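You operate a simulated robot arm through the tools that you are given. There is no shell and no other tool. Be economical: measure what you need, move in short steps, check, and stop when the job is done.

The job below is to be done with a simulated robot arm. You get a single attempt, and the scene is never put back.

TASK
Pull the cord up to the purple slider at 50 and clamp it.
Fine: open the clamp and set the purple slider to 50 first, pull with the orange slider, close the clamp; then the green clip goes on the ledge by the clamp. The brake stays on.

It is judged by the outcome, as a careful person would: the job done as asked, and still so three seconds after it is handed in. It fails if anything else is knocked over, pushed out of place, dropped, spilled or broken.

THE ROBOT
A 6-joint arm with a two-finger parallel gripper, fixed in place. Base frame: the origin is at the foot of the arm, x ahead of it, y to its left, z up; the work surface is at about z = 812. Readings come in mm, degrees, newtons and seconds.
With the tool pointing down near the work surface it reaches from about 240 to 640 mm from the base axis. Its first joint turns from -66.0 to 66.0 degrees. Payload 2.7 kg.
Tool frame: the origin (TCP) lies between the finger pads and is the grasp point; the fingertips stand 23 mm ahead of it; z points along the fingers, y is the line along which they close. Largest opening 94 mm; finger width 38, thickness 10; the body of the gripper, 54 by 96 mm, starts 39 mm behind the TCP.
Orientation is that of the tool frame in the base frame, as a unit quaternion [w, x, y, z]. With the fingers straight down and closing along the base's y, the tool's x points along the base's -x, its y along +y and its z along -z.

THE INTERFACE
- The arm moves only by the tool move_arm. Its argument "rows" is a list of rows, each a list of 6 numbers: the shift along the base's x, y, z in units of 100 mm (1.0 is 100 mm), then the turn, a rotation vector about the base's x, y, z in units of 120 degrees (1.0 is 120 degrees). In form: [[tx, ty, tz, ax, ay, az], ...]. A call has 1 to 12 rows; each row is the pose to reach, as a shift and turn from the pose commanded when the call began. "claw" is the gripper command, from -1 (fully open) to 1 (shut), values between in proportion, set as the call begins (left out, the last holds). A call with a number of a shift or a turn outside -1 to 1 is refused whole. Rows are played at 5 a second. More than 50 mm and 8.6 degrees between two rows, or a gripper value outside its range, and nothing of the call is played. Where a pose cannot be reached the arm comes as near as it can. A force on the tool above 90 N (or 10 N above the force at the start of the call, whichever is more), or a blocked arm, ends the call early, and 0.2 s more pass. The fingers move at their own pace (about 45 mm/s each) and stop on an object; they squeeze with about 27 N. The grip force told is the motor's: it shows also when the fingers shut on nothing. Time passes only in rows, and 0.2 s behind the last, so rows that repeat a pose let the fingers close. The reply holds the time, the measured pose of the TCP, the force on the tool along the base axes, the opening and the grip force, in the units named above and with some noise, with the torque about the TCP (base axes, N m) and any sound that the robot's microphone picked up, and new pictures: "pictures" is both (left out), scene, wrist or none.
- Cameras (640 x 400 px; columns grow to the right, rows downward): "scene" is fixed at [84.5, -444.3, 1396.5]; the picture's right is [0.67, -0.74, 0.00], its down [-0.47, -0.43, -0.77] and it looks along [0.57, 0.52, -0.64] (base axes); focal length 270 px, centre (320, 200). "wrist" rides on the gripper at [86, 16, -74] in the tool frame; the picture's right is [-0.18, 0.98, 0.00], its down [-0.58, -0.11, -0.81] and it looks along [-0.79, -0.15, 0.59] (tool axes); focal length 243 px, centre (320, 200).
- pixel_to_xyz(camera, pixels): there is no depth. For up to 12 entries [column, row, z] of the newest picture of that camera ("zoom" is the newest enlarged one), the place [x, y] in the base frame at which the ray of that pixel passes the height z, good to about 2 mm. The clock stands still meanwhile.
- close_up(camera, box): a new picture of the part [left, top, right, bottom] of that camera's present view, enlarged. The clock stands still meanwhile.
- sign_off(): hands the job in; it is judged then, once.

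Keep the steps short. Do not move on a guess: measure, check each grasp and each placing, and mend mistakes. In all there are 80 turns and 200 pictures (those below and enlarged ones count). Leave the gripper open and the arm clear of the work at the hand-in unless told otherwise, and finish with a single line.

The tools are called after "Request:" as name(argument=value, ...) on one line, values as JSON. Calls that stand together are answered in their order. move_arm: Moves the arm, as the interface text tells. Its arguments: {"type":"object","properties":{"rows":{"type":"array"},"claw":{"type":"number"},"pictures":{"type":"string","enum":["both","scene","wrist","none"]}},"required":["rows"]} The other tools are called the same way: pixel_to_xyz (camera, pixels) gives the place at which the rays of pixels pass given heights; close_up (camera, box) takes an enlarged picture of a part of a camera's view; sign_off () hands the job in.

At the start:

```text
clock: 0.0
ee_pos: [376.4, 143.8, 1194.9]
tool_rot: [0.0, -0.001, 1.0, 0.0]
wrist_force: [-0.4, 0.4, -0.3]
moment: [0.04, 0.0, 0.03]
opening: 94.1
grip_force: 0.0
```

scene: 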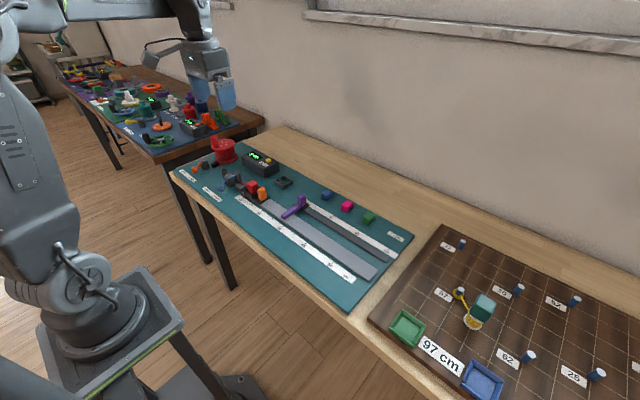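
wrist: 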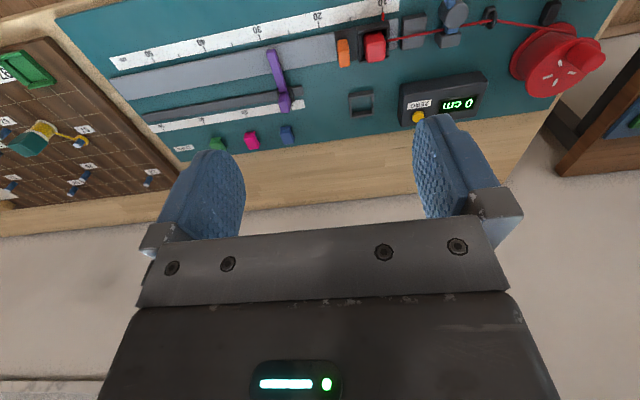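

I see the teal cord board with rails, the purple slider and orange slider. I'll take enlarged views first to understand the parts.

Request:
close_up(camera="scene", box=[170, 130, 420, 310])

Request:
close_up(camera="wrist", box=[300, 0, 620, 150])

Request:
close_up(camera="wrist", box=[80, 0, 400, 170])

Request:
close_up(camera="scene", box=[175, 130, 305, 215])

```text
2.22 times, centred on (295, 220) of scene
```

zoom: 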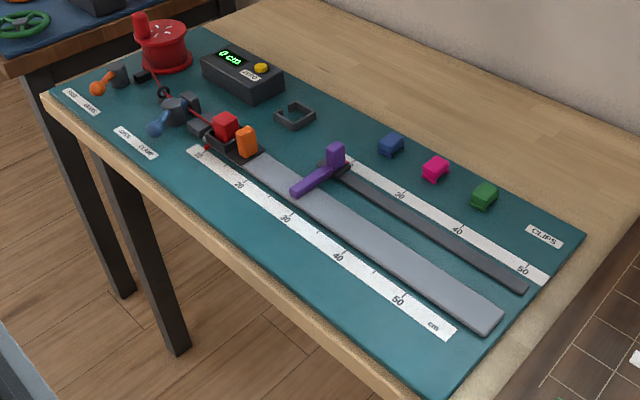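

```text
2.00 times, centred on (460, 75) of wrist
```

zoom: 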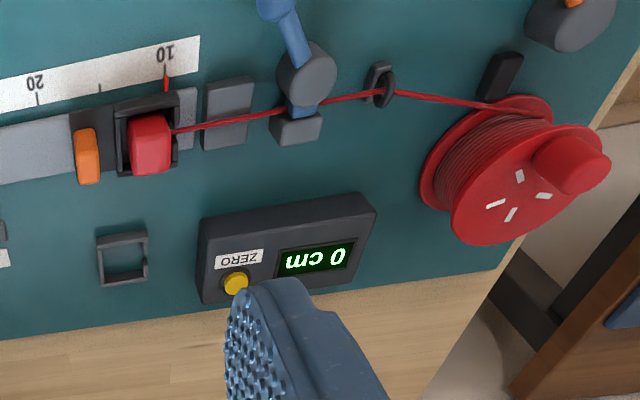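

```text
2.00 times, centred on (240, 85) of wrist
```

zoom: 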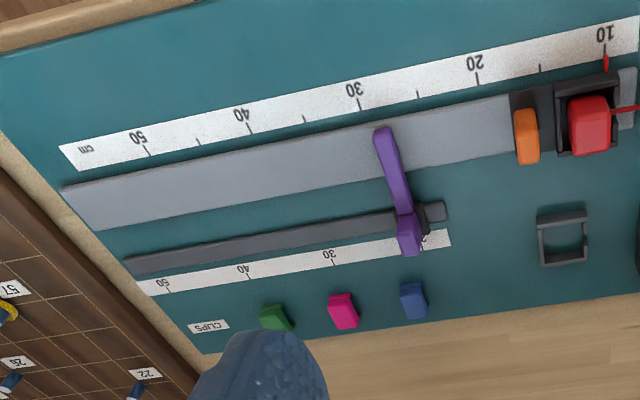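

```text
4.71 times, centred on (240, 172) of scene
```

zoom: 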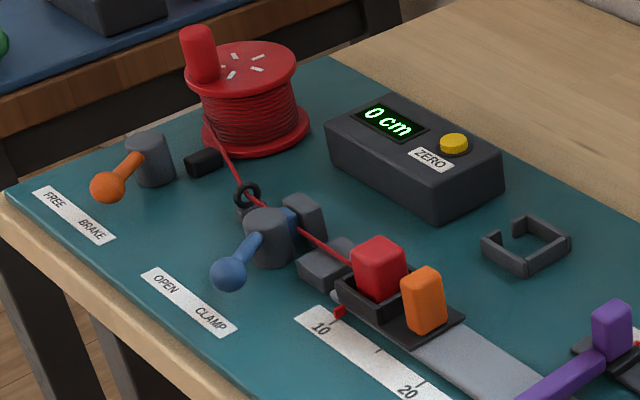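

Next I measure the main parts: the newest zoom covers the clamp end; the wrist view covers the rest.

Request:
pixel_to_xyz(camera="zoom", pixels=[[425, 275, 860], [418, 335, 825], [378, 245, 860], [228, 275, 850], [267, 220, 850], [106, 187, 850], [150, 145, 850], [525, 250, 820], [325, 262, 825], [332, 315, 815], [245, 195, 840], [612, 315, 860]])

Request:
pixel_to_xyz(camera="wrist", pixels=[[343, 53, 840], [375, 45, 850], [285, 103, 850], [271, 52, 840], [217, 143, 825], [113, 62, 815], [398, 5, 815], [361, 103, 820], [414, 30, 825], [452, 12, 850], [154, 52, 815], [248, 37, 815]])

```text
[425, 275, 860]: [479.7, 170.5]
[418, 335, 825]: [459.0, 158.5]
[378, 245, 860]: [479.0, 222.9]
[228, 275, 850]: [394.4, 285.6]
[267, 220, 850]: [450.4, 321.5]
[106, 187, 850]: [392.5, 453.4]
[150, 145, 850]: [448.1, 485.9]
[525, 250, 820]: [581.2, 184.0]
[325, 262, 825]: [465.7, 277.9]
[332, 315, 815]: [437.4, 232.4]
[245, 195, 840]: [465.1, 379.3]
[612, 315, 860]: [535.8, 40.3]
```

```text
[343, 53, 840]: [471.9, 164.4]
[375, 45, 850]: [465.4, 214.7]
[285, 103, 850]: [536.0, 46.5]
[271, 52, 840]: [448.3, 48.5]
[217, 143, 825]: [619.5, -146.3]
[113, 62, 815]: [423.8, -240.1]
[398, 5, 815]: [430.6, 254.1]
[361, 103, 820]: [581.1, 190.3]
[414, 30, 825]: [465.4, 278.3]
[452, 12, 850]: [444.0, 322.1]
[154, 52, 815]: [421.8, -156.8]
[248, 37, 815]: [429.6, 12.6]
```

The board runs along y with the rail near x≈468; the clamp hub is about (450,321) and its ball about (394,286), which looks like the CLAMP side. I'll move the arm to see the clamp closer.

Request:
move_arm(rows=[[-0.15, 0.3, -0.25, 0, 0, 0], [-0.3, 0.6, -0.5, 0, 0, 0], [-0.45, 0.9, -0.75, 0, 0, 0], [-0.6, 1.2, -1.0, 0, 0, 0], [-0.7, 1.55, -1.0, 0, 0, 0], [-0.7, 1.55, -1.0, 0, 0, 0]], pictures="wrist")

```text
refused: 1.2 is not a number from -1 to 1
```

Shifts are limited to 100 mm per call, so I split the move.

Request:
move_arm(rows=[[-0.1, 0.33, -0.25, 0, 0, 0], [-0.3, 0.66, -0.5, 0, 0, 0], [-0.5, 0.99, -0.7, 0, 0, 0]], pictures="none")

Request:
move_arm(rows=[[-0.1, 0.3, -0.25, 0, 0, 0], [-0.2, 0.5, -0.5, 0, 0, 0], [-0.2, 0.5, -0.5, 0, 0, 0]], pictures="wrist")

```text
clock: 0.8
ee_pos: [325.7, 242.6, 1124.7]
tool_rot: [0.0, -0.001, 1.0, 0.0]
wrist_force: [-0.1, 0.6, -0.2]
moment: [0.01, 0.0, 0.0]
opening: 93.9
grip_force: 0.0
```

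```text
clock: 1.6
ee_pos: [305.9, 289.2, 1070.8]
tool_rot: [-0.001, -0.002, 1.0, 0.001]
wrist_force: [-0.2, -0.4, -0.8]
moment: [-0.03, -0.03, 0.05]
opening: 94.1
grip_force: 0.0
```

wrist: 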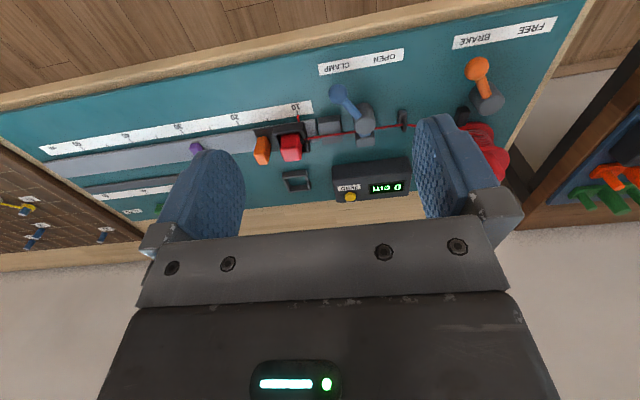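

Request:
close_up(camera="wrist", box=[240, 40, 440, 165])

Request:
close_up(camera="scene", box=[215, 160, 275, 200])

Request:
pixel_to_xyz(camera="wrist", pixels=[[337, 93, 850], [363, 122, 850], [386, 58, 812], [337, 66, 812], [477, 67, 850], [490, 95, 850], [532, 28, 812], [472, 39, 812], [329, 126, 820], [362, 141, 820]])

```text
3.20 times, centred on (340, 102) of wrist
```

zoom: 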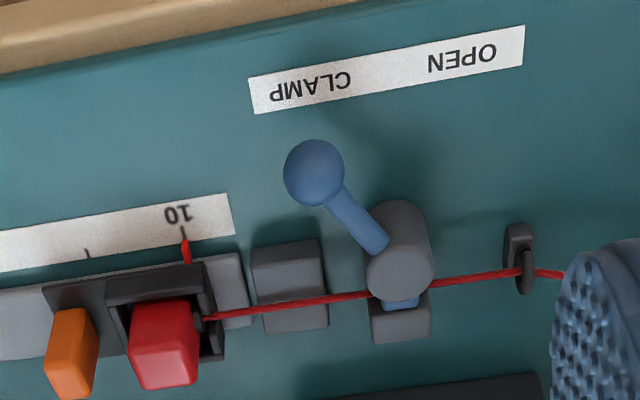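

```text
10.00 times, centred on (245, 180) of scene
```

zoom: 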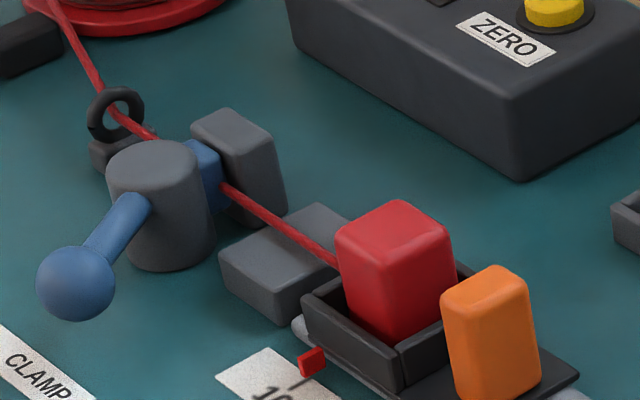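

```text
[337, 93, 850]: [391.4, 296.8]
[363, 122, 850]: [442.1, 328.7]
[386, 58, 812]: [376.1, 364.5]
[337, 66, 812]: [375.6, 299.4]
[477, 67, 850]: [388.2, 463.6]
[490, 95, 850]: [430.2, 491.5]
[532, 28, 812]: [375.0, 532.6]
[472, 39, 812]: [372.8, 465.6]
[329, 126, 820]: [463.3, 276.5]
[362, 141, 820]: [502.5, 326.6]
```

The clamp is closed now (blue jaw on cord, lever toward CLAMP); triangulated ball centre is about (398,297,842). I'll straddle the ball with the fingers about 44 mm open, descending in steps.

Request:
move_arm(rows=[[0.3, 0.01, -0.33, 0, 0, 0], [0.6, 0.03, -0.66, 0, 0, 0], [0.9, 0.04, -0.95, 0, 0, 0], [0.9, 0.04, -0.95, 0, 0, 0]], claw=0.05, pictures="both")

```text
clock: 2.6
ee_pos: [398.2, 296.2, 980.0]
tool_rot: [0.0, -0.002, 1.0, 0.0]
wrist_force: [0.5, 0.4, -0.4]
moment: [-0.01, 0.01, -0.03]
opening: 44.5
grip_force: 0.0
```

scene: 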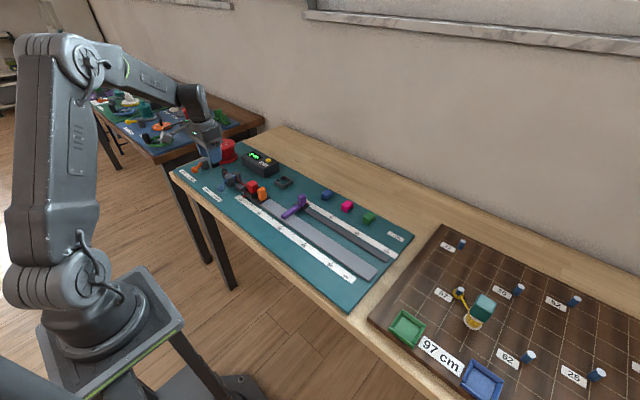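
wrist: 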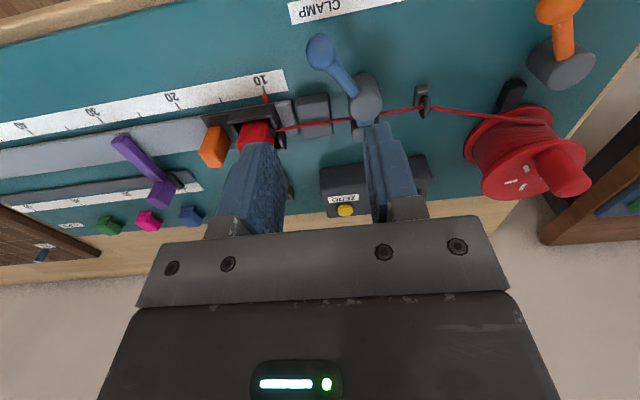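

Checking the ball's place and the hub from this nearer view before descending.

Request:
pixel_to_xyz(camera="wrist", pixels=[[321, 48, 842], [366, 92, 850], [312, 108, 832], [257, 130, 865], [352, 190, 812]])

Request:
close_up(camera="wrist", box=[240, 0, 440, 125])

```text
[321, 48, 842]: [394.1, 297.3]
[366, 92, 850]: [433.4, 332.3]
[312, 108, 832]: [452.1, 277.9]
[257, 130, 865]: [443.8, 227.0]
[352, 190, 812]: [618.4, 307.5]
```

```text
3.20 times, centred on (340, 62) of wrist
```

zoom: 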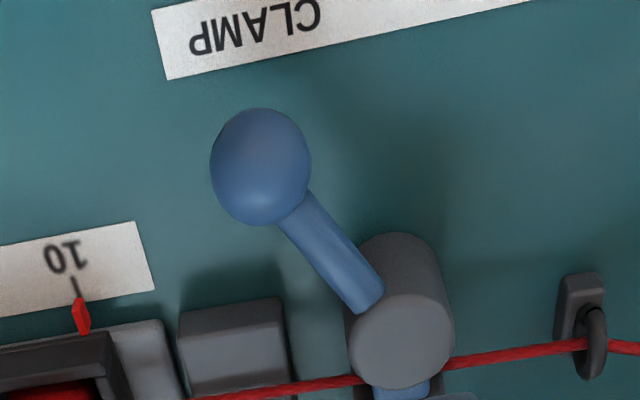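

Ball at about (395,297). I'll go down around it to TCP z≈850.

Request:
move_arm(rows=[[-0.02, 0, -0.4, 0, 0, 0], [-0.04, 0, -0.8, 0, 0, 0], [-0.04, 0, -1.0, 0, 0, 0], [-0.04, 0, -1.0, 0, 0, 0]], pictures="none")

Request:
move_arm(rows=[[0, 0, -0.15, 0, 0, 0], [0, 0, -0.3, 0, 0, 0], [0, 0, -0.3, 0, 0, 0]], pictures="both")

```text
clock: 3.6
ee_pos: [389.0, 297.6, 879.0]
tool_rot: [0.0, -0.001, 1.0, 0.0]
wrist_force: [-0.1, 0.6, 0.8]
moment: [0.01, -0.01, -0.02]
opening: 44.6
grip_force: 0.0
```

```text
clock: 4.4
ee_pos: [392.9, 296.6, 847.5]
tool_rot: [0.0, -0.001, 1.0, 0.0]
wrist_force: [-0.6, 0.3, -0.4]
moment: [-0.02, 0.0, 0.0]
opening: 44.6
grip_force: 0.1
```

scene: 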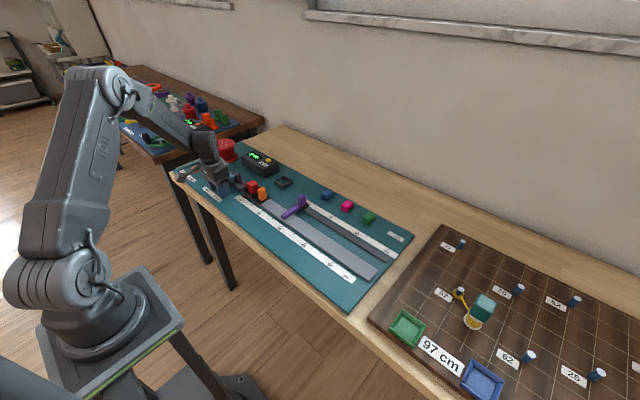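
wrist: 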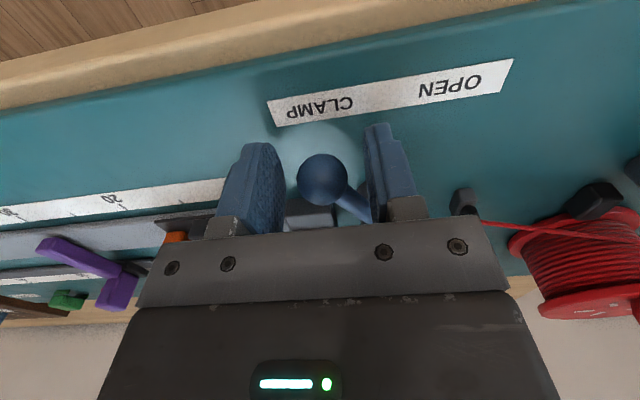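

The ball sits between the fingers. Pushing it gently toward OPEN (+y).

Request:
move_arm(rows=[[0, 0.1, 0, 0, 0, 0], [-0.02, 0.2, 0, 0, 0, 0], [-0.04, 0.3, 0, 0, 0, 0], [-0.04, 0.4, 0, 0, 0, 0], [-0.04, 0.5, 0, 0, 0, 0], [-0.02, 0.6, 0, 0, 0, 0], [-0.02, 0.65, 0, 0, 0, 0], [-0.02, 0.65, 0, 0, 0, 0]], pictures="wrist")

```text
clock: 6.2
ee_pos: [391.3, 360.3, 849.7]
tool_rot: [0.0, -0.001, 1.0, -0.001]
wrist_force: [-0.3, -0.9, -0.2]
moment: [-0.03, -0.01, 0.01]
opening: 45.3
grip_force: 0.4
```

wrist: 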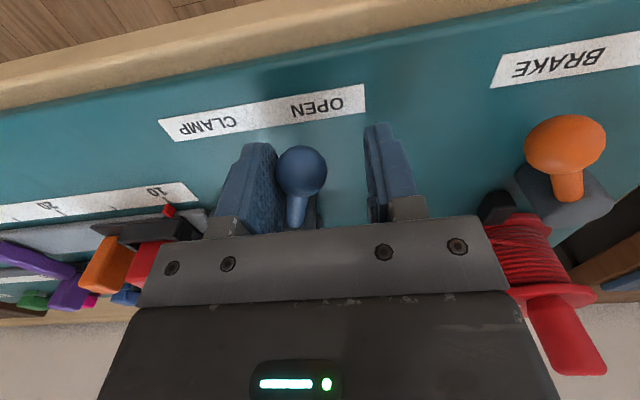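

The lever follows with little force; ball now near y≈349. I continue a bit until it meets its stop.

Request:
move_arm(rows=[[0, 0.06, 0, 0, 0, 0], [0.01, 0.12, 0, 0, 0, 0], [0.01, 0.12, 0, 0, 0, 0]], pictures="wrist")

```text
clock: 7.0
ee_pos: [391.0, 371.9, 850.1]
tool_rot: [-0.001, -0.001, 1.0, -0.002]
wrist_force: [-3.5, -9.9, 3.0]
moment: [-0.18, 0.04, -0.26]
opening: 49.3
grip_force: 5.5
```

wrist: 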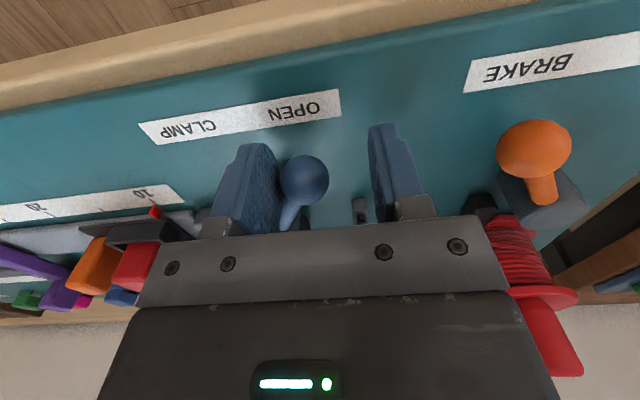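

Force rose to 10 N at y≈359 ball – the stop. I back off a bit and lift out, then check.

Request:
move_arm(rows=[[-0.01, -0.1, 0, 0, 0, 0], [-0.01, -0.1, 0.3, 0, 0, 0], [-0.01, -0.1, 0.7, 0, 0, 0], [-0.01, -0.1, 1.0, 0, 0, 0], [-0.01, -0.1, 1.0, 0, 0, 0]], pictures="none")

Request:
move_arm(rows=[[-0.2, -0.4, 0.2, 0, 0, 0], [-0.4, -0.7, 0.4, 0, 0, 0], [-0.4, -0.7, 0.4, 0, 0, 0]], pictures="wrist")

Request:
close_up(camera="wrist", box=[240, 0, 440, 125])

```text
clock: 8.2
ee_pos: [390.0, 360.6, 951.2]
tool_rot: [0.0, -0.001, 1.0, 0.0]
wrist_force: [-1.1, 1.0, 0.1]
moment: [-0.01, -0.01, 0.0]
opening: 44.8
grip_force: 0.1
```

```text
clock: 9.0
ee_pos: [349.1, 295.0, 991.1]
tool_rot: [0.001, -0.001, 1.0, 0.0]
wrist_force: [-0.6, -0.4, -0.1]
moment: [0.0, 0.01, 0.01]
opening: 44.7
grip_force: 0.0
```

wrist: 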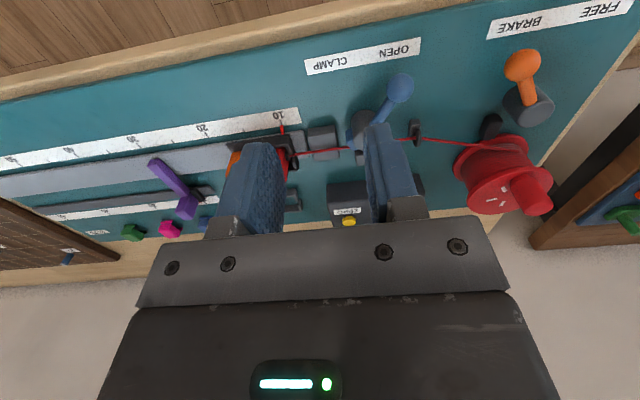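

```text
3.20 times, centred on (340, 62) of wrist
```

zoom: 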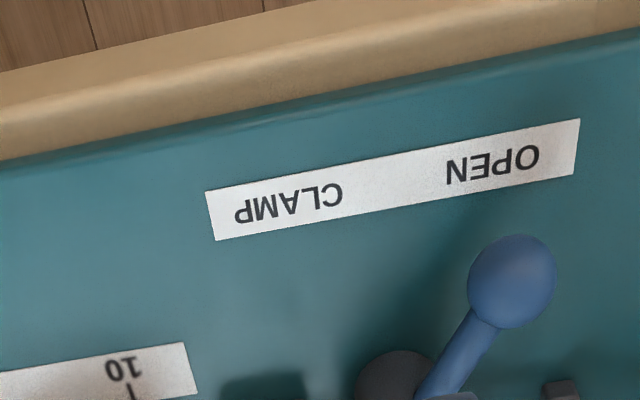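

The clamp lever rests at OPEN. Now over to the purple slider for a close view.

Request:
move_arm(rows=[[0, -0.45, 0.1, 0, 0, 0], [0, -0.9, 0.2, 0, 0, 0], [0, -1.0, 0.2, 0, 0, 0]], pictures="none")

Request:
move_arm(rows=[[0, -0.45, 0, 0, 0, 0], [0, -0.9, 0, 0, 0, 0], [0, -1.0, 0, 0, 0, 0]], pictures="none")

Request:
move_arm(rows=[[0, -0.45, 0, 0, 0, 0], [0, -0.7, 0, 0, 0, 0], [0, -0.7, 0, 0, 0, 0]], pictures="both")

Request:
close_up(camera="wrist", box=[80, 50, 400, 250])

Request:
close_up(camera="scene", box=[275, 180, 405, 265])

```text
clock: 9.8
ee_pos: [349.4, 190.6, 1010.0]
tool_rot: [0.0, -0.002, 1.0, 0.001]
wrist_force: [-0.2, 0.0, -0.2]
moment: [-0.01, 0.02, 0.02]
opening: 44.6
grip_force: 0.1
```

```text
clock: 10.6
ee_pos: [348.8, 92.5, 1008.8]
tool_rot: [0.0, -0.002, 1.0, 0.0]
wrist_force: [0.0, 0.6, 0.0]
moment: [0.0, -0.01, 0.03]
opening: 44.6
grip_force: 0.0
```

```text
clock: 11.4
ee_pos: [350.9, 20.2, 1010.8]
tool_rot: [-0.001, -0.001, 1.0, 0.0]
wrist_force: [0.5, -0.2, 0.0]
moment: [-0.01, 0.0, 0.0]
opening: 44.8
grip_force: 0.1
```

scene: 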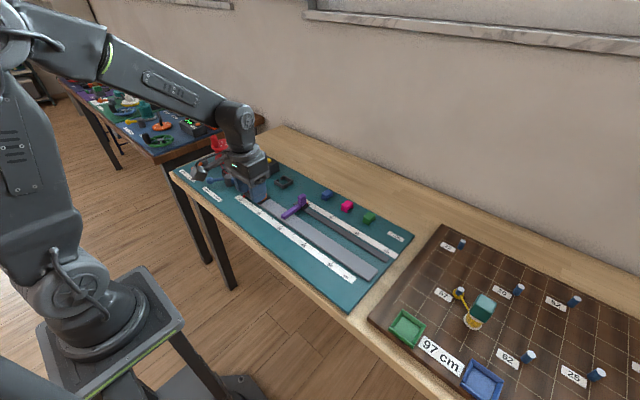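
wrist: 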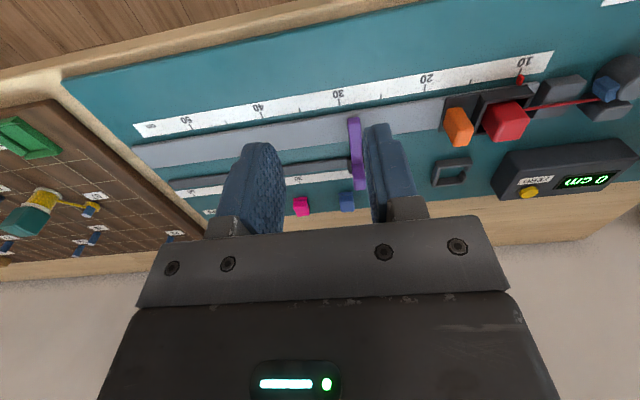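

```text
2.00 times, centred on (240, 150) of wrist
```

zoom: 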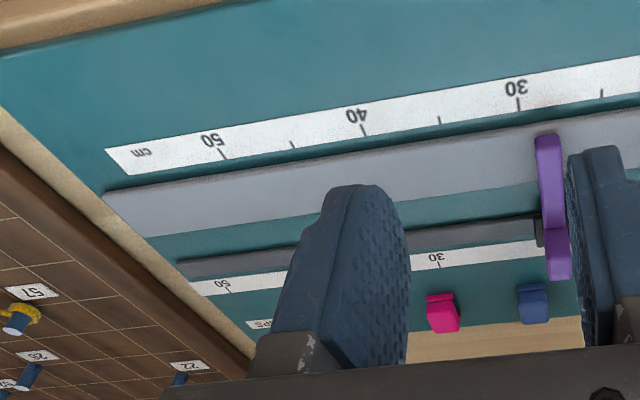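

```text
4.71 times, centred on (340, 222) of scene
```

zoom: 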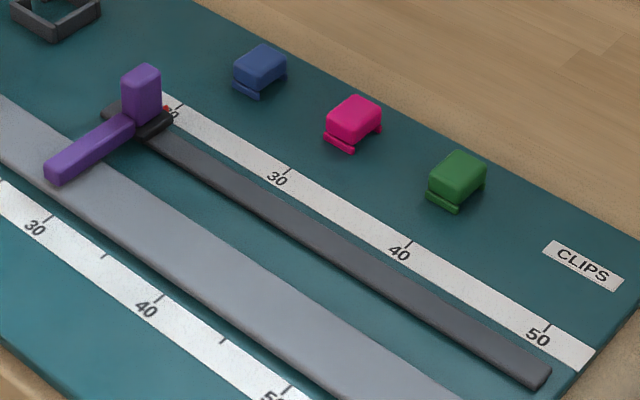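

The purple slider carries a small red pointer at zoom (167,108), which must meet the 50 tick of the rear ruler at zoom (547,326). Measuring these.

Request:
pixel_to_xyz(camera="zoom", pixels=[[290, 169, 813], [411, 242, 813], [548, 325, 813], [167, 108, 813], [180, 104, 813], [167, 108, 820], [48, 215, 813], [162, 296, 813], [142, 70, 865], [457, 160, 830], [545, 375, 815], [260, 60, 830]])

Request:
close_up(camera="scene", box=[275, 185, 325, 220])

Request:
close_up(camera="scene", box=[350, 200, 400, 260])

```text
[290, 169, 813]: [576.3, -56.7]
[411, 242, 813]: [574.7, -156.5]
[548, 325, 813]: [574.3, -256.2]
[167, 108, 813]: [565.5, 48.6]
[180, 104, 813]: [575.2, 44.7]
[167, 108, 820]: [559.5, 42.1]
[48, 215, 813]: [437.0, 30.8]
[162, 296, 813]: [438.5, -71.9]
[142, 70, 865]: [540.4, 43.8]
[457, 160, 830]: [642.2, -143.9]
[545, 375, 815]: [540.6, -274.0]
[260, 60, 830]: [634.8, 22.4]
```

```text
11.43 times, centred on (300, 202) of scene
```

zoom: 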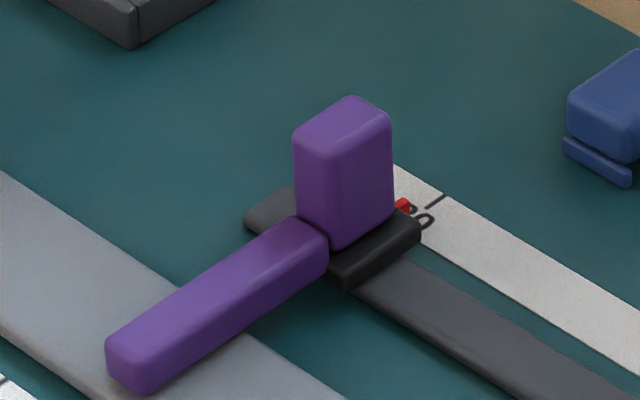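

```text
6.67 times, centred on (375, 230) of scene
```

zoom: 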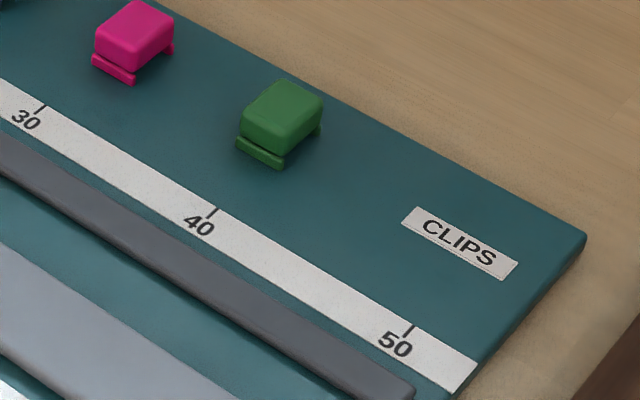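

Rear ruler: 10 mm per cm, 50 tick at y=-256; the pointer is at about y=43–45, so about 300 mm in -y. First go above the knob at about (538,44).

Request:
move_arm(rows=[[0.45, 0.1, 0, 0, 0, 0], [0.9, 0.2, 0, 0, 0, 0], [0.95, 0.24, 0, 0, 0, 0]], claw=-0.3, pictures="none")

Request:
move_arm(rows=[[0.45, 0, -0.1, 0, 0, 0], [0.9, 0, -0.4, 0, 0, 0], [0.93, 0, -0.8, 0, 0, 0], [0.93, 0, -0.8, 0, 0, 0]], pictures="both")

Request:
close_up(camera="scene", box=[260, 150, 340, 230])

```text
clock: 12.2
ee_pos: [446.4, 46.1, 1008.8]
tool_rot: [0.0, -0.001, 1.0, 0.0]
wrist_force: [0.0, -1.0, -0.2]
moment: [-0.03, -0.01, -0.02]
opening: 61.2
grip_force: 0.0
```

```text
refused: row 2 steps farther than a row can; nothing moved
```

```text
5.00 times, centred on (300, 190) of scene
```

zoom: 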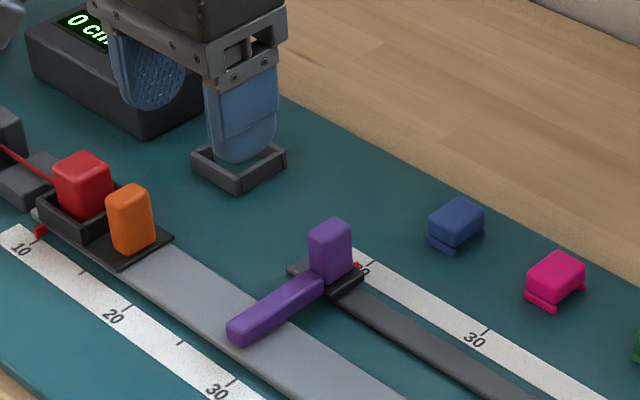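

Shorter steps for the same move.

Request:
move_arm(rows=[[0.4, 0, -0.1, 0, 0, 0], [0.8, 0, -0.3, 0, 0, 0], [0.93, 0, -0.65, 0, 0, 0], [0.93, 0, -0.65, 0, 0, 0]], pictures="both")

Request:
close_up(camera="scene", box=[260, 150, 340, 230])

```text
clock: 13.2
ee_pos: [542.8, 46.6, 941.7]
tool_rot: [0.0, -0.001, 1.0, 0.0]
wrist_force: [-0.8, -0.4, -0.5]
moment: [0.01, 0.01, -0.03]
opening: 61.1
grip_force: 0.1
```

scene: 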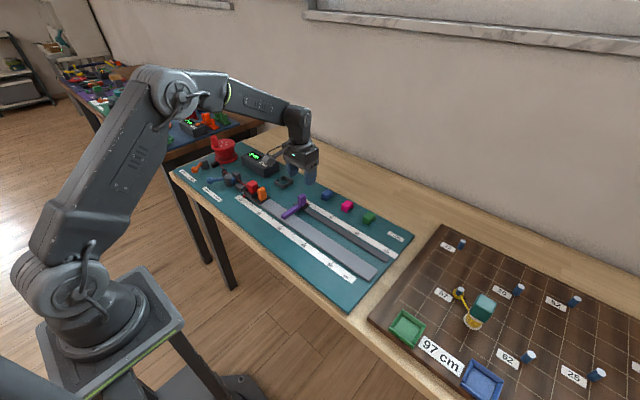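
wrist: 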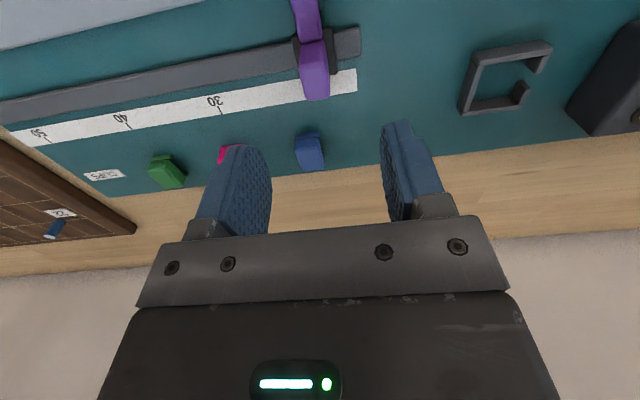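

```text
5.00 times, centred on (300, 190) of scene
```

zoom: 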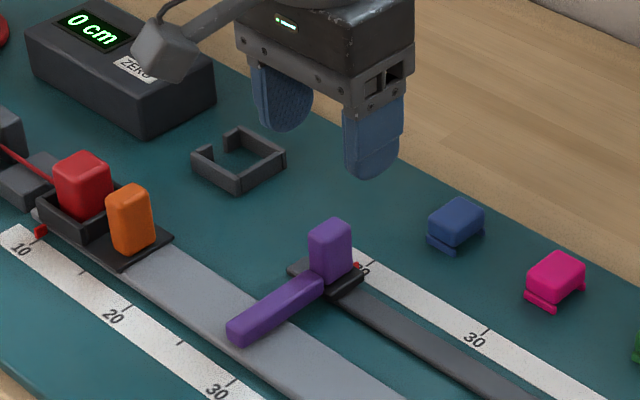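

Knob top at wrist (316,92), scene zoom (330,232). Measuring both, and the green clip (wrist (163,168)).

Request:
pixel_to_xyz(camera="wrist", pixels=[[316, 92, 862], [316, 92, 852], [313, 43, 825], [307, 150, 830], [163, 165, 830], [330, 41, 813]])

Request:
pixel_to_xyz(camera="zoom", pixels=[[330, 232, 862], [330, 232, 852], [330, 283, 825], [457, 215, 830], [358, 266, 818]])

```text
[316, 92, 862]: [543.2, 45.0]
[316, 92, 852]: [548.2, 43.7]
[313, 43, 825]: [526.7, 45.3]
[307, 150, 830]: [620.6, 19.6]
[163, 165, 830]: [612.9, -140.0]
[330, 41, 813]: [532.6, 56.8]
```

```text
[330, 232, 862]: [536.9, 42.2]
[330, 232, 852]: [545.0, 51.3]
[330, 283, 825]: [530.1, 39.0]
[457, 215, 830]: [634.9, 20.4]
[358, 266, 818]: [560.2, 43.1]
```

Knob centre about (538,44). Descending with fingers on both sides.

Request:
move_arm(rows=[[-0.04, -0.01, -0.4, 0, 0, 0], [-0.04, -0.01, -0.7, 0, 0, 0], [-0.04, -0.01, -0.87, 0, 0, 0], [-0.04, -0.01, -0.87, 0, 0, 0]], pictures="both")

Request:
close_up(camera="scene", box=[260, 150, 340, 230])

```text
clock: 14.2
ee_pos: [536.3, 43.8, 857.2]
tool_rot: [0.0, -0.002, 1.0, 0.001]
wrist_force: [1.0, -0.2, -0.8]
moment: [-0.02, 0.02, -0.01]
opening: 61.1
grip_force: 0.0
```

scene: 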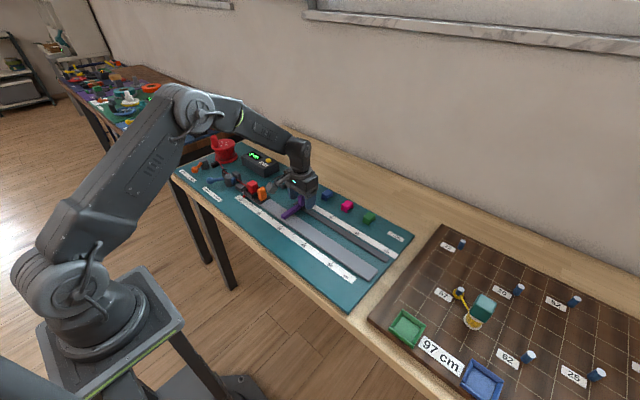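
wrist: 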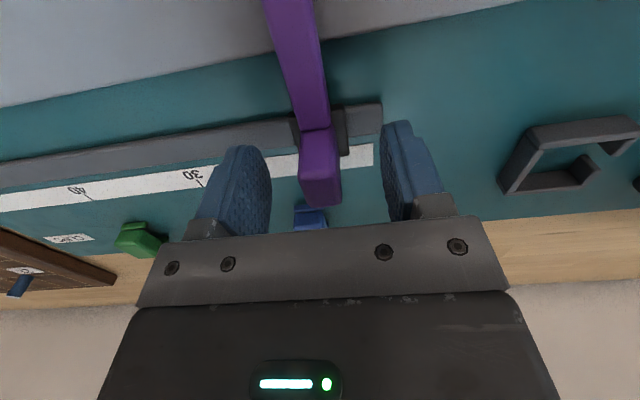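

```text
5.00 times, centred on (300, 190) of scene
```

zoom: 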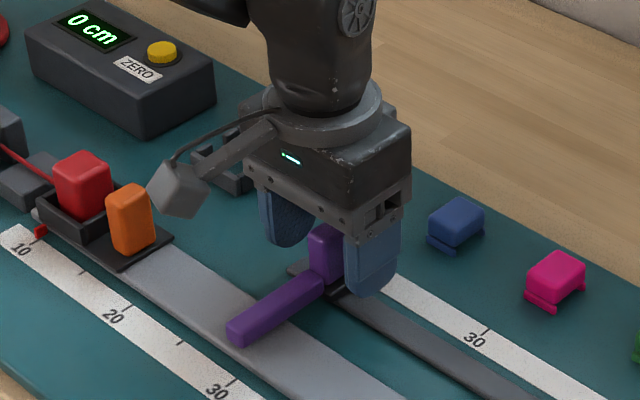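

The knob is between the fingers. Closing on it.

Request:
move_arm(rows=[[0, 0, 0, 0, 0, 0], [0, 0, 0, 0, 0, 0], [0, 0, 0, 0, 0, 0], [0, 0, 0, 0, 0, 0]], claw=0.8, pictures="wrist")

```text
clock: 15.2
ee_pos: [535.3, 44.7, 857.9]
tool_rot: [0.001, -0.001, 1.0, 0.001]
wrist_force: [-0.7, -0.8, -0.8]
moment: [0.07, -0.13, -0.21]
opening: 17.8
grip_force: 44.8
```

wrist: 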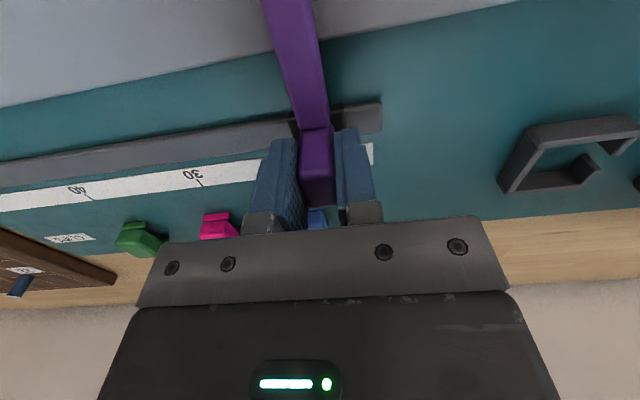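

Held firmly (17.8 mm). Sliding toward 50 along -y, 100 mm first.

Request:
move_arm(rows=[[0, -0.15, 0, 0, 0, 0], [0, -0.35, 0, 0, 0, 0], [0, -0.55, 0, 0, 0, 0], [0, -0.75, 0, 0, 0, 0], [0, -0.95, 0, 0, 0, 0], [0, -1.0, 0, 0, 0, 0]], pictures="none")

Request:
move_arm(rows=[[0, -0.2, 0, 0, 0, 0], [0, -0.4, 0, 0, 0, 0], [0, -0.6, 0, 0, 0, 0], [0, -0.8, 0, 0, 0, 0], [0, -1.0, 0, 0, 0, 0], [0, -1.0, 0, 0, 0, 0]], pictures="both")

```text
clock: 16.6
ee_pos: [535.0, -56.1, 857.4]
tool_rot: [0.003, -0.001, 1.0, 0.0]
wrist_force: [13.5, 2.8, 9.0]
moment: [0.33, -1.43, -0.4]
opening: 17.7
grip_force: 44.9
```

```text
clock: 18.0
ee_pos: [535.2, -155.3, 859.3]
tool_rot: [0.0, 0.0, 1.0, -0.001]
wrist_force: [18.5, -4.4, -14.1]
moment: [0.2, 0.26, -0.24]
opening: 17.7
grip_force: 44.5
```

scene: 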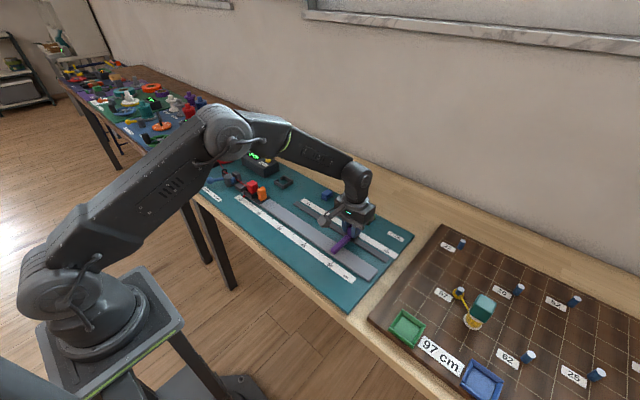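
wrist: 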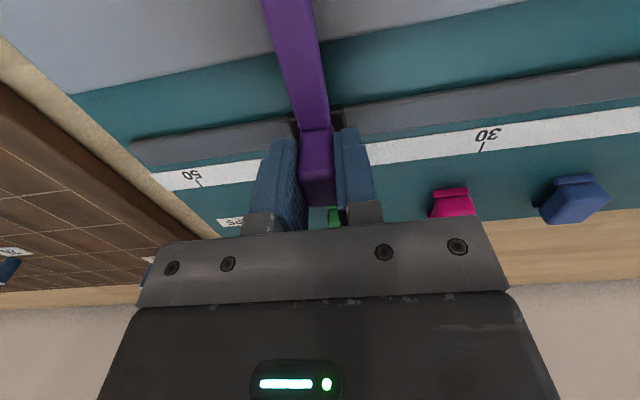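

The slider follows; a sideways force of 18 N in x tells me the rail wants a slightly larger x. I continue 90 mm with +2 mm in x.

Request:
move_arm(rows=[[0.015, -0.15, 0, 0, 0, 0], [0.02, -0.35, 0, 0, 0, 0], [0.025, -0.55, 0, 0, 0, 0], [0.03, -0.75, 0, 0, 0, 0], [0.03, -0.92, 0, 0, 0, 0], [0.03, -0.92, 0, 0, 0, 0]], pictures="both")

Request:
close_up(camera="scene", box=[330, 210, 410, 280])

Request:
close_up(camera="wrist", box=[240, 80, 400, 200])

```text
clock: 19.4
ee_pos: [534.5, -248.5, 857.5]
tool_rot: [-0.003, -0.001, 1.0, 0.0]
wrist_force: [-22.5, -1.4, 8.4]
moment: [0.05, 0.67, -0.17]
opening: 17.5
grip_force: 45.2
```

scene: 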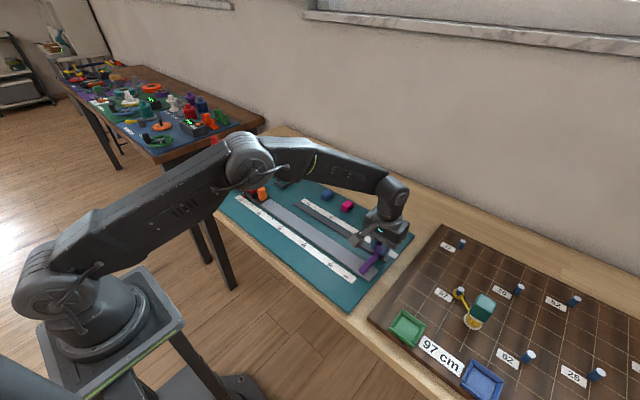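
wrist: 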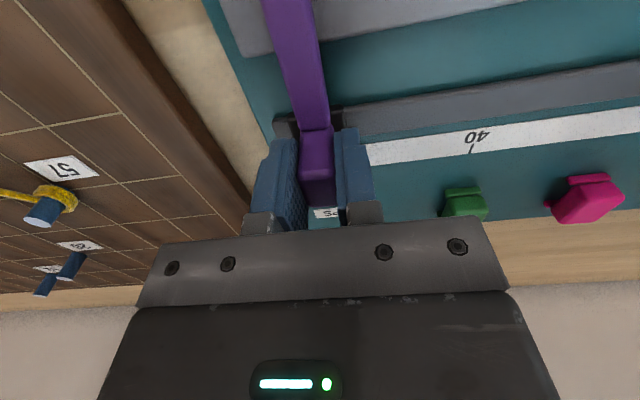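

```text
5.71 times, centred on (370, 245) of scene
```

zoom: 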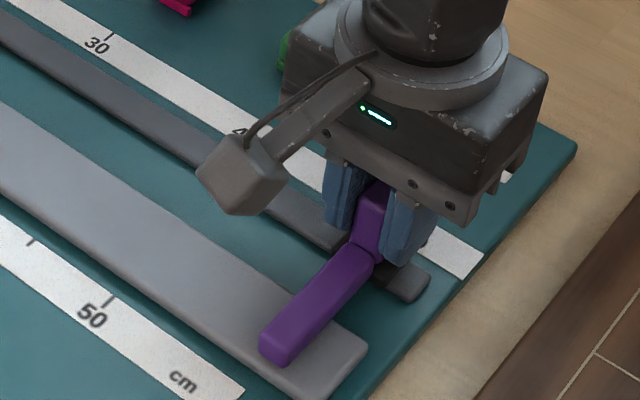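

```text
3.33 times, centred on (320, 140) of wrist
```

zoom: 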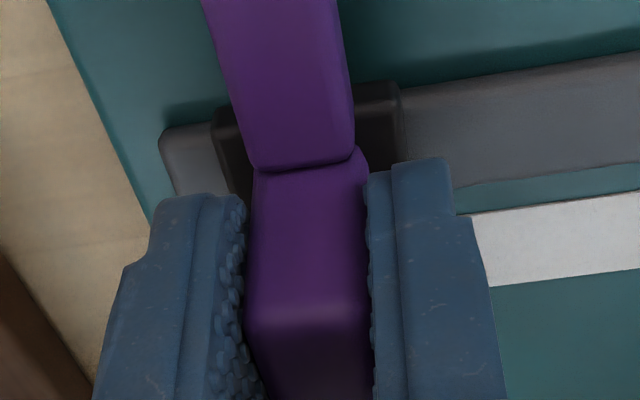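

At y=-248.5; about 7 mm to go. x force is now -22 N, so I take 1.5 mm back.

Request:
move_arm(rows=[[-0.01, -0.04, 0, 0, 0, 0], [-0.015, -0.07, 0, 0, 0, 0], [-0.015, -0.07, 0, 0, 0, 0]], pictures="none")

Request:
move_arm(rows=[[0, 0, 0, 0, 0, 0], [0, 0, 0, 0, 0, 0]], claw=-0.3, pictures="none")

Request:
move_arm(rows=[[0, 0, 0.4, 0, 0, 0], [0, 0, 0.8, 0, 0, 0], [-0.4, 0, 1.0, 0, 0, 0], [-0.8, 0, 1.0, 0, 0, 0], [-1.0, 0, 1.0, 0, 0, 0]], pictures="both")

Request:
close_up(camera="wrist", box=[240, 0, 400, 100])

Request:
close_up(camera="scene", box=[350, 220, 410, 280])

```text
clock: 20.2
ee_pos: [535.0, -253.9, 858.7]
tool_rot: [-0.001, -0.001, 1.0, 0.0]
wrist_force: [-20.6, -4.0, 17.8]
moment: [0.2, 1.06, -0.26]
opening: 17.6
grip_force: 44.9
```

```text
clock: 20.8
ee_pos: [537.8, -253.7, 856.9]
tool_rot: [0.0, -0.001, 1.0, 0.001]
wrist_force: [-0.1, 0.3, -0.1]
moment: [0.01, -0.01, 0.03]
opening: 61.1
grip_force: 0.1
```

```text
clock: 22.0
ee_pos: [440.4, -251.5, 957.5]
tool_rot: [0.0, -0.002, 1.0, 0.0]
wrist_force: [0.4, 0.6, -0.2]
moment: [-0.01, -0.01, 0.0]
opening: 61.1
grip_force: 0.1
```

scene: 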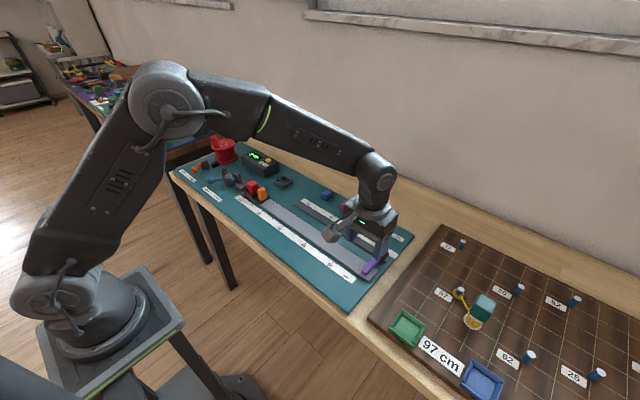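
wrist: 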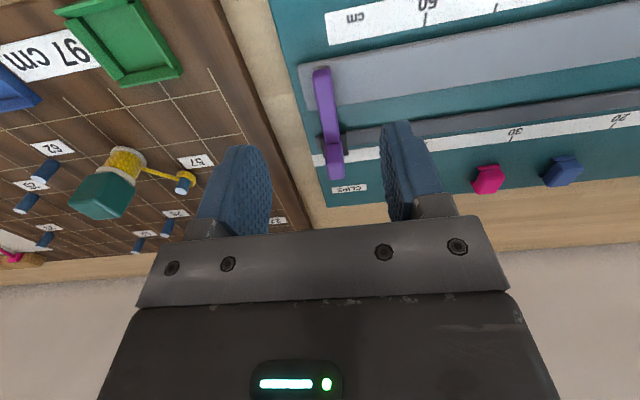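

```text
4.00 times, centred on (320, 50) of wrist
```

zoom: 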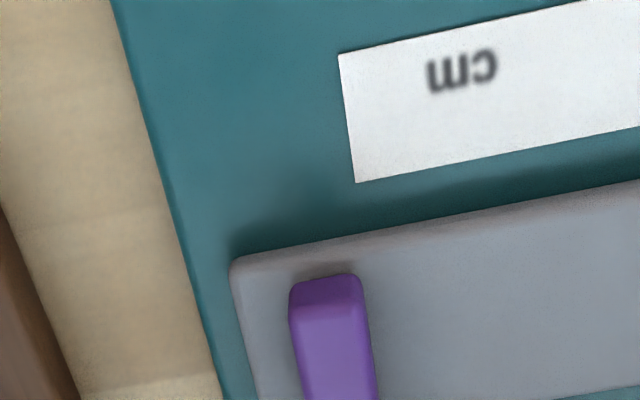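

```text
6.67 times, centred on (380, 250) of scene
```

zoom: 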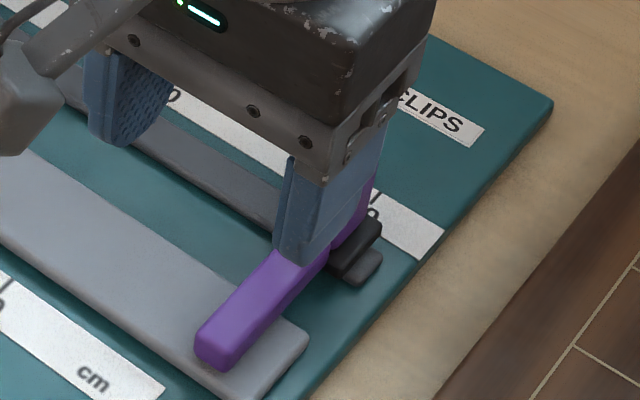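

I move the arm toward the orange slider and away from the view, then check the pointer against 50.

Request:
move_arm(rows=[[0, 0.4, 0.2, 0, 0, 0], [0, 0.8, 0.3, 0, 0, 0], [0, 1.0, 0.3, 0, 0, 0]], pictures="none")

Request:
move_arm(rows=[[-0.2, 0.4, 0, 0, 0, 0], [-0.4, 0.8, 0, 0, 0, 0], [-0.4, 1.0, 0, 0, 0, 0], [-0.4, 1.0, 0, 0, 0, 0]], pictures="both")

Request:
close_up(camera="scene", box=[370, 235, 405, 260])

Request:
close_up(camera="wrist", box=[120, 50, 280, 170])

```text
clock: 22.8
ee_pos: [438.1, -152.6, 986.6]
tool_rot: [-0.001, -0.001, 1.0, 0.0]
wrist_force: [-0.6, 0.5, 0.0]
moment: [-0.01, 0.01, -0.02]
opening: 61.1
grip_force: 0.1
```

```text
clock: 23.8
ee_pos: [394.0, -52.0, 988.1]
tool_rot: [0.0, -0.001, 1.0, 0.0]
wrist_force: [0.4, 0.3, -0.7]
moment: [-0.02, -0.01, -0.04]
opening: 61.0
grip_force: 0.1
```

scene: 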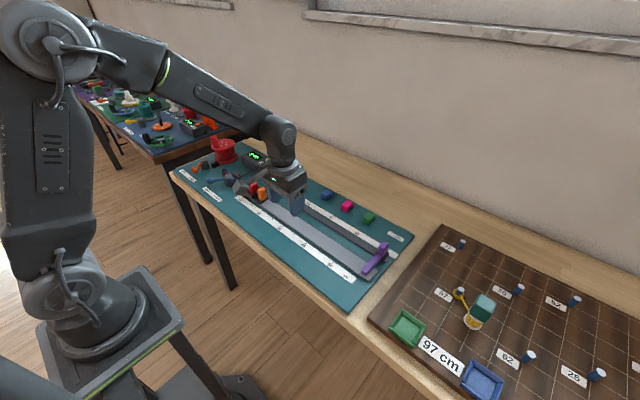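
wrist: 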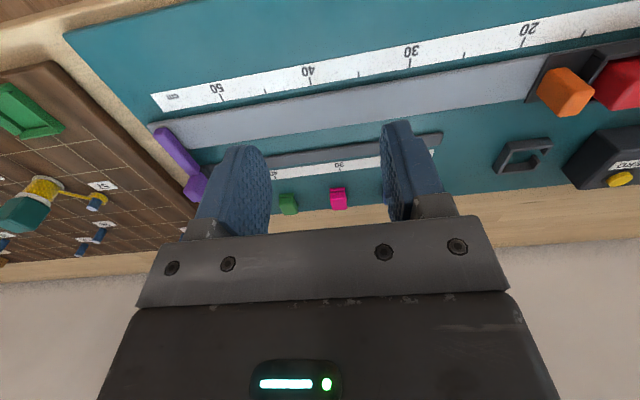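

```text
16.00 times, centred on (388, 248) of scene
```

zoom: 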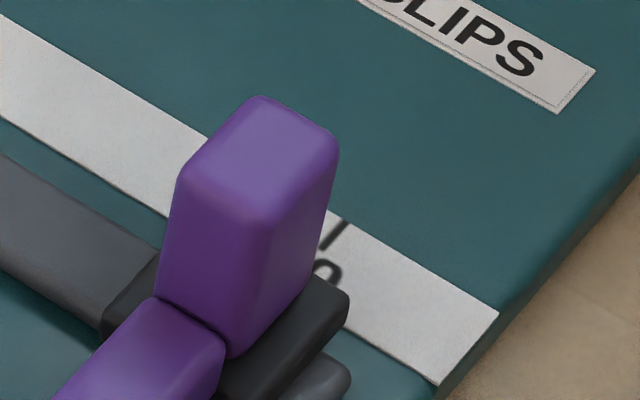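

```text
3.33 times, centred on (200, 110) of wrist
```

zoom: 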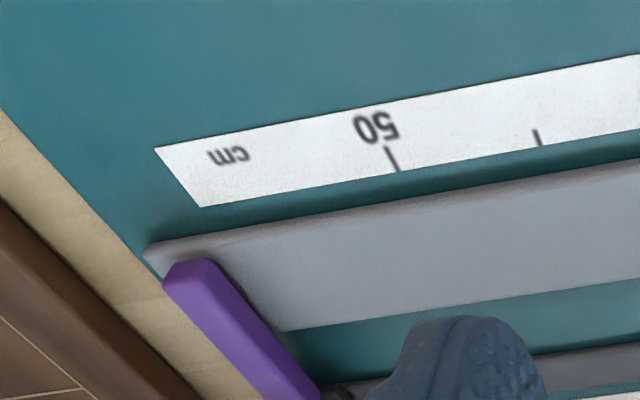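

From here the knob hides its pointer, so I want a top-down look: I go above the slider with the tool slightly pitched so that the camera looks steeply down at the 50 tick.

Request:
move_arm(rows=[[0.25, -0.35, 0, 0, 0, 0], [0.5, -0.7, 0, 0, 0, 0], [0.75, -1.0, 0, 0, 0, 0]], pictures="none")

Request:
move_arm(rows=[[0.25, -0.35, -0.1, 0, 0.05, 0], [0.5, -0.7, -0.2, 0, 0.1, 0], [0.75, -1.0, -0.3, 0, 0.142, 0], [0.98, -1.0, -0.44, 0, 0.142, 0], [0.98, -1.0, -0.44, 0, 0.142, 0]], pictures="wrist")

Request:
close_up(camera="wrist", box=[220, 0, 420, 125])

```text
clock: 24.6
ee_pos: [470.7, -152.9, 989.8]
tool_rot: [-0.001, -0.002, 1.0, 0.0]
wrist_force: [-0.8, -0.6, 0.0]
moment: [-0.02, 0.03, 0.0]
opening: 61.2
grip_force: 0.0
```

```text
clock: 25.8
ee_pos: [541.6, -244.8, 942.0]
tool_rot: [-0.148, -0.001, 0.989, 0.0]
wrist_force: [0.4, -0.8, -0.4]
moment: [-0.02, 0.01, 0.0]
opening: 60.8
grip_force: 0.1
out of reach, approached as far as the arm can: row 3, 4, 5
```

wrist: 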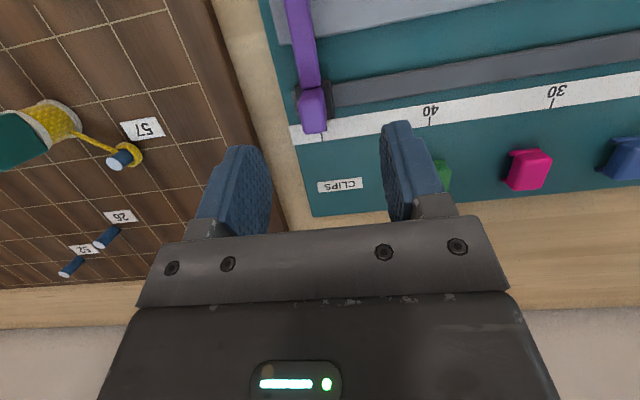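

```text
3.20 times, centred on (320, 62) of wrist
```

zoom: 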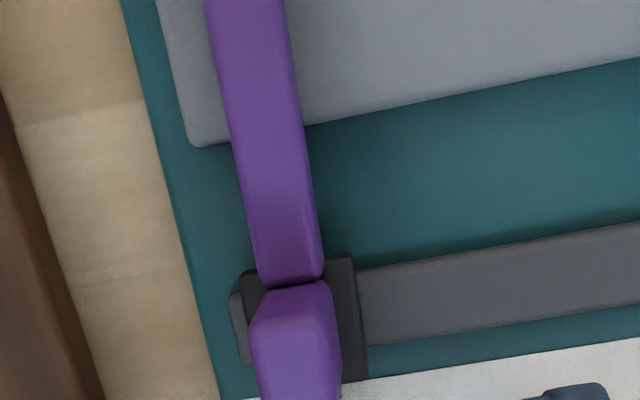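

The tick's far end peeks out beyond the knob at wrist (322,137). Enlarging there.

Request:
close_up(camera="wrist", box=[280, 75, 360, 150])

```text
5.33 times, centred on (320, 112) of wrist
```

zoom: 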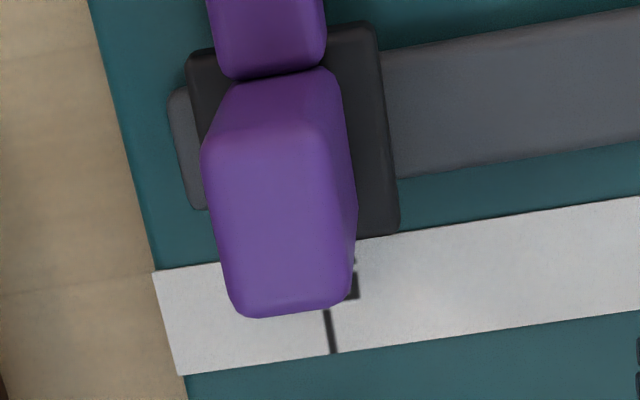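

Measuring tick 50, the plate's near corners and the knob top.

Request:
pixel_to_xyz(camera="zoom", pixels=[[333, 352, 813], [327, 312, 813], [190, 55, 824], [375, 22, 824], [398, 232, 824], [203, 145, 862], [340, 128, 862], [232, 310, 862], [350, 295, 862], [180, 374, 813]])

```text
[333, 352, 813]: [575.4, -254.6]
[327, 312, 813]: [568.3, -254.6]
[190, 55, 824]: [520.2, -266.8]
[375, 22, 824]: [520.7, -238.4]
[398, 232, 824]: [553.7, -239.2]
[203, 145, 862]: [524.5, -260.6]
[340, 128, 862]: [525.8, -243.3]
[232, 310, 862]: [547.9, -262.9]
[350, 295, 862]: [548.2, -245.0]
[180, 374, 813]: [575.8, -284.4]
```

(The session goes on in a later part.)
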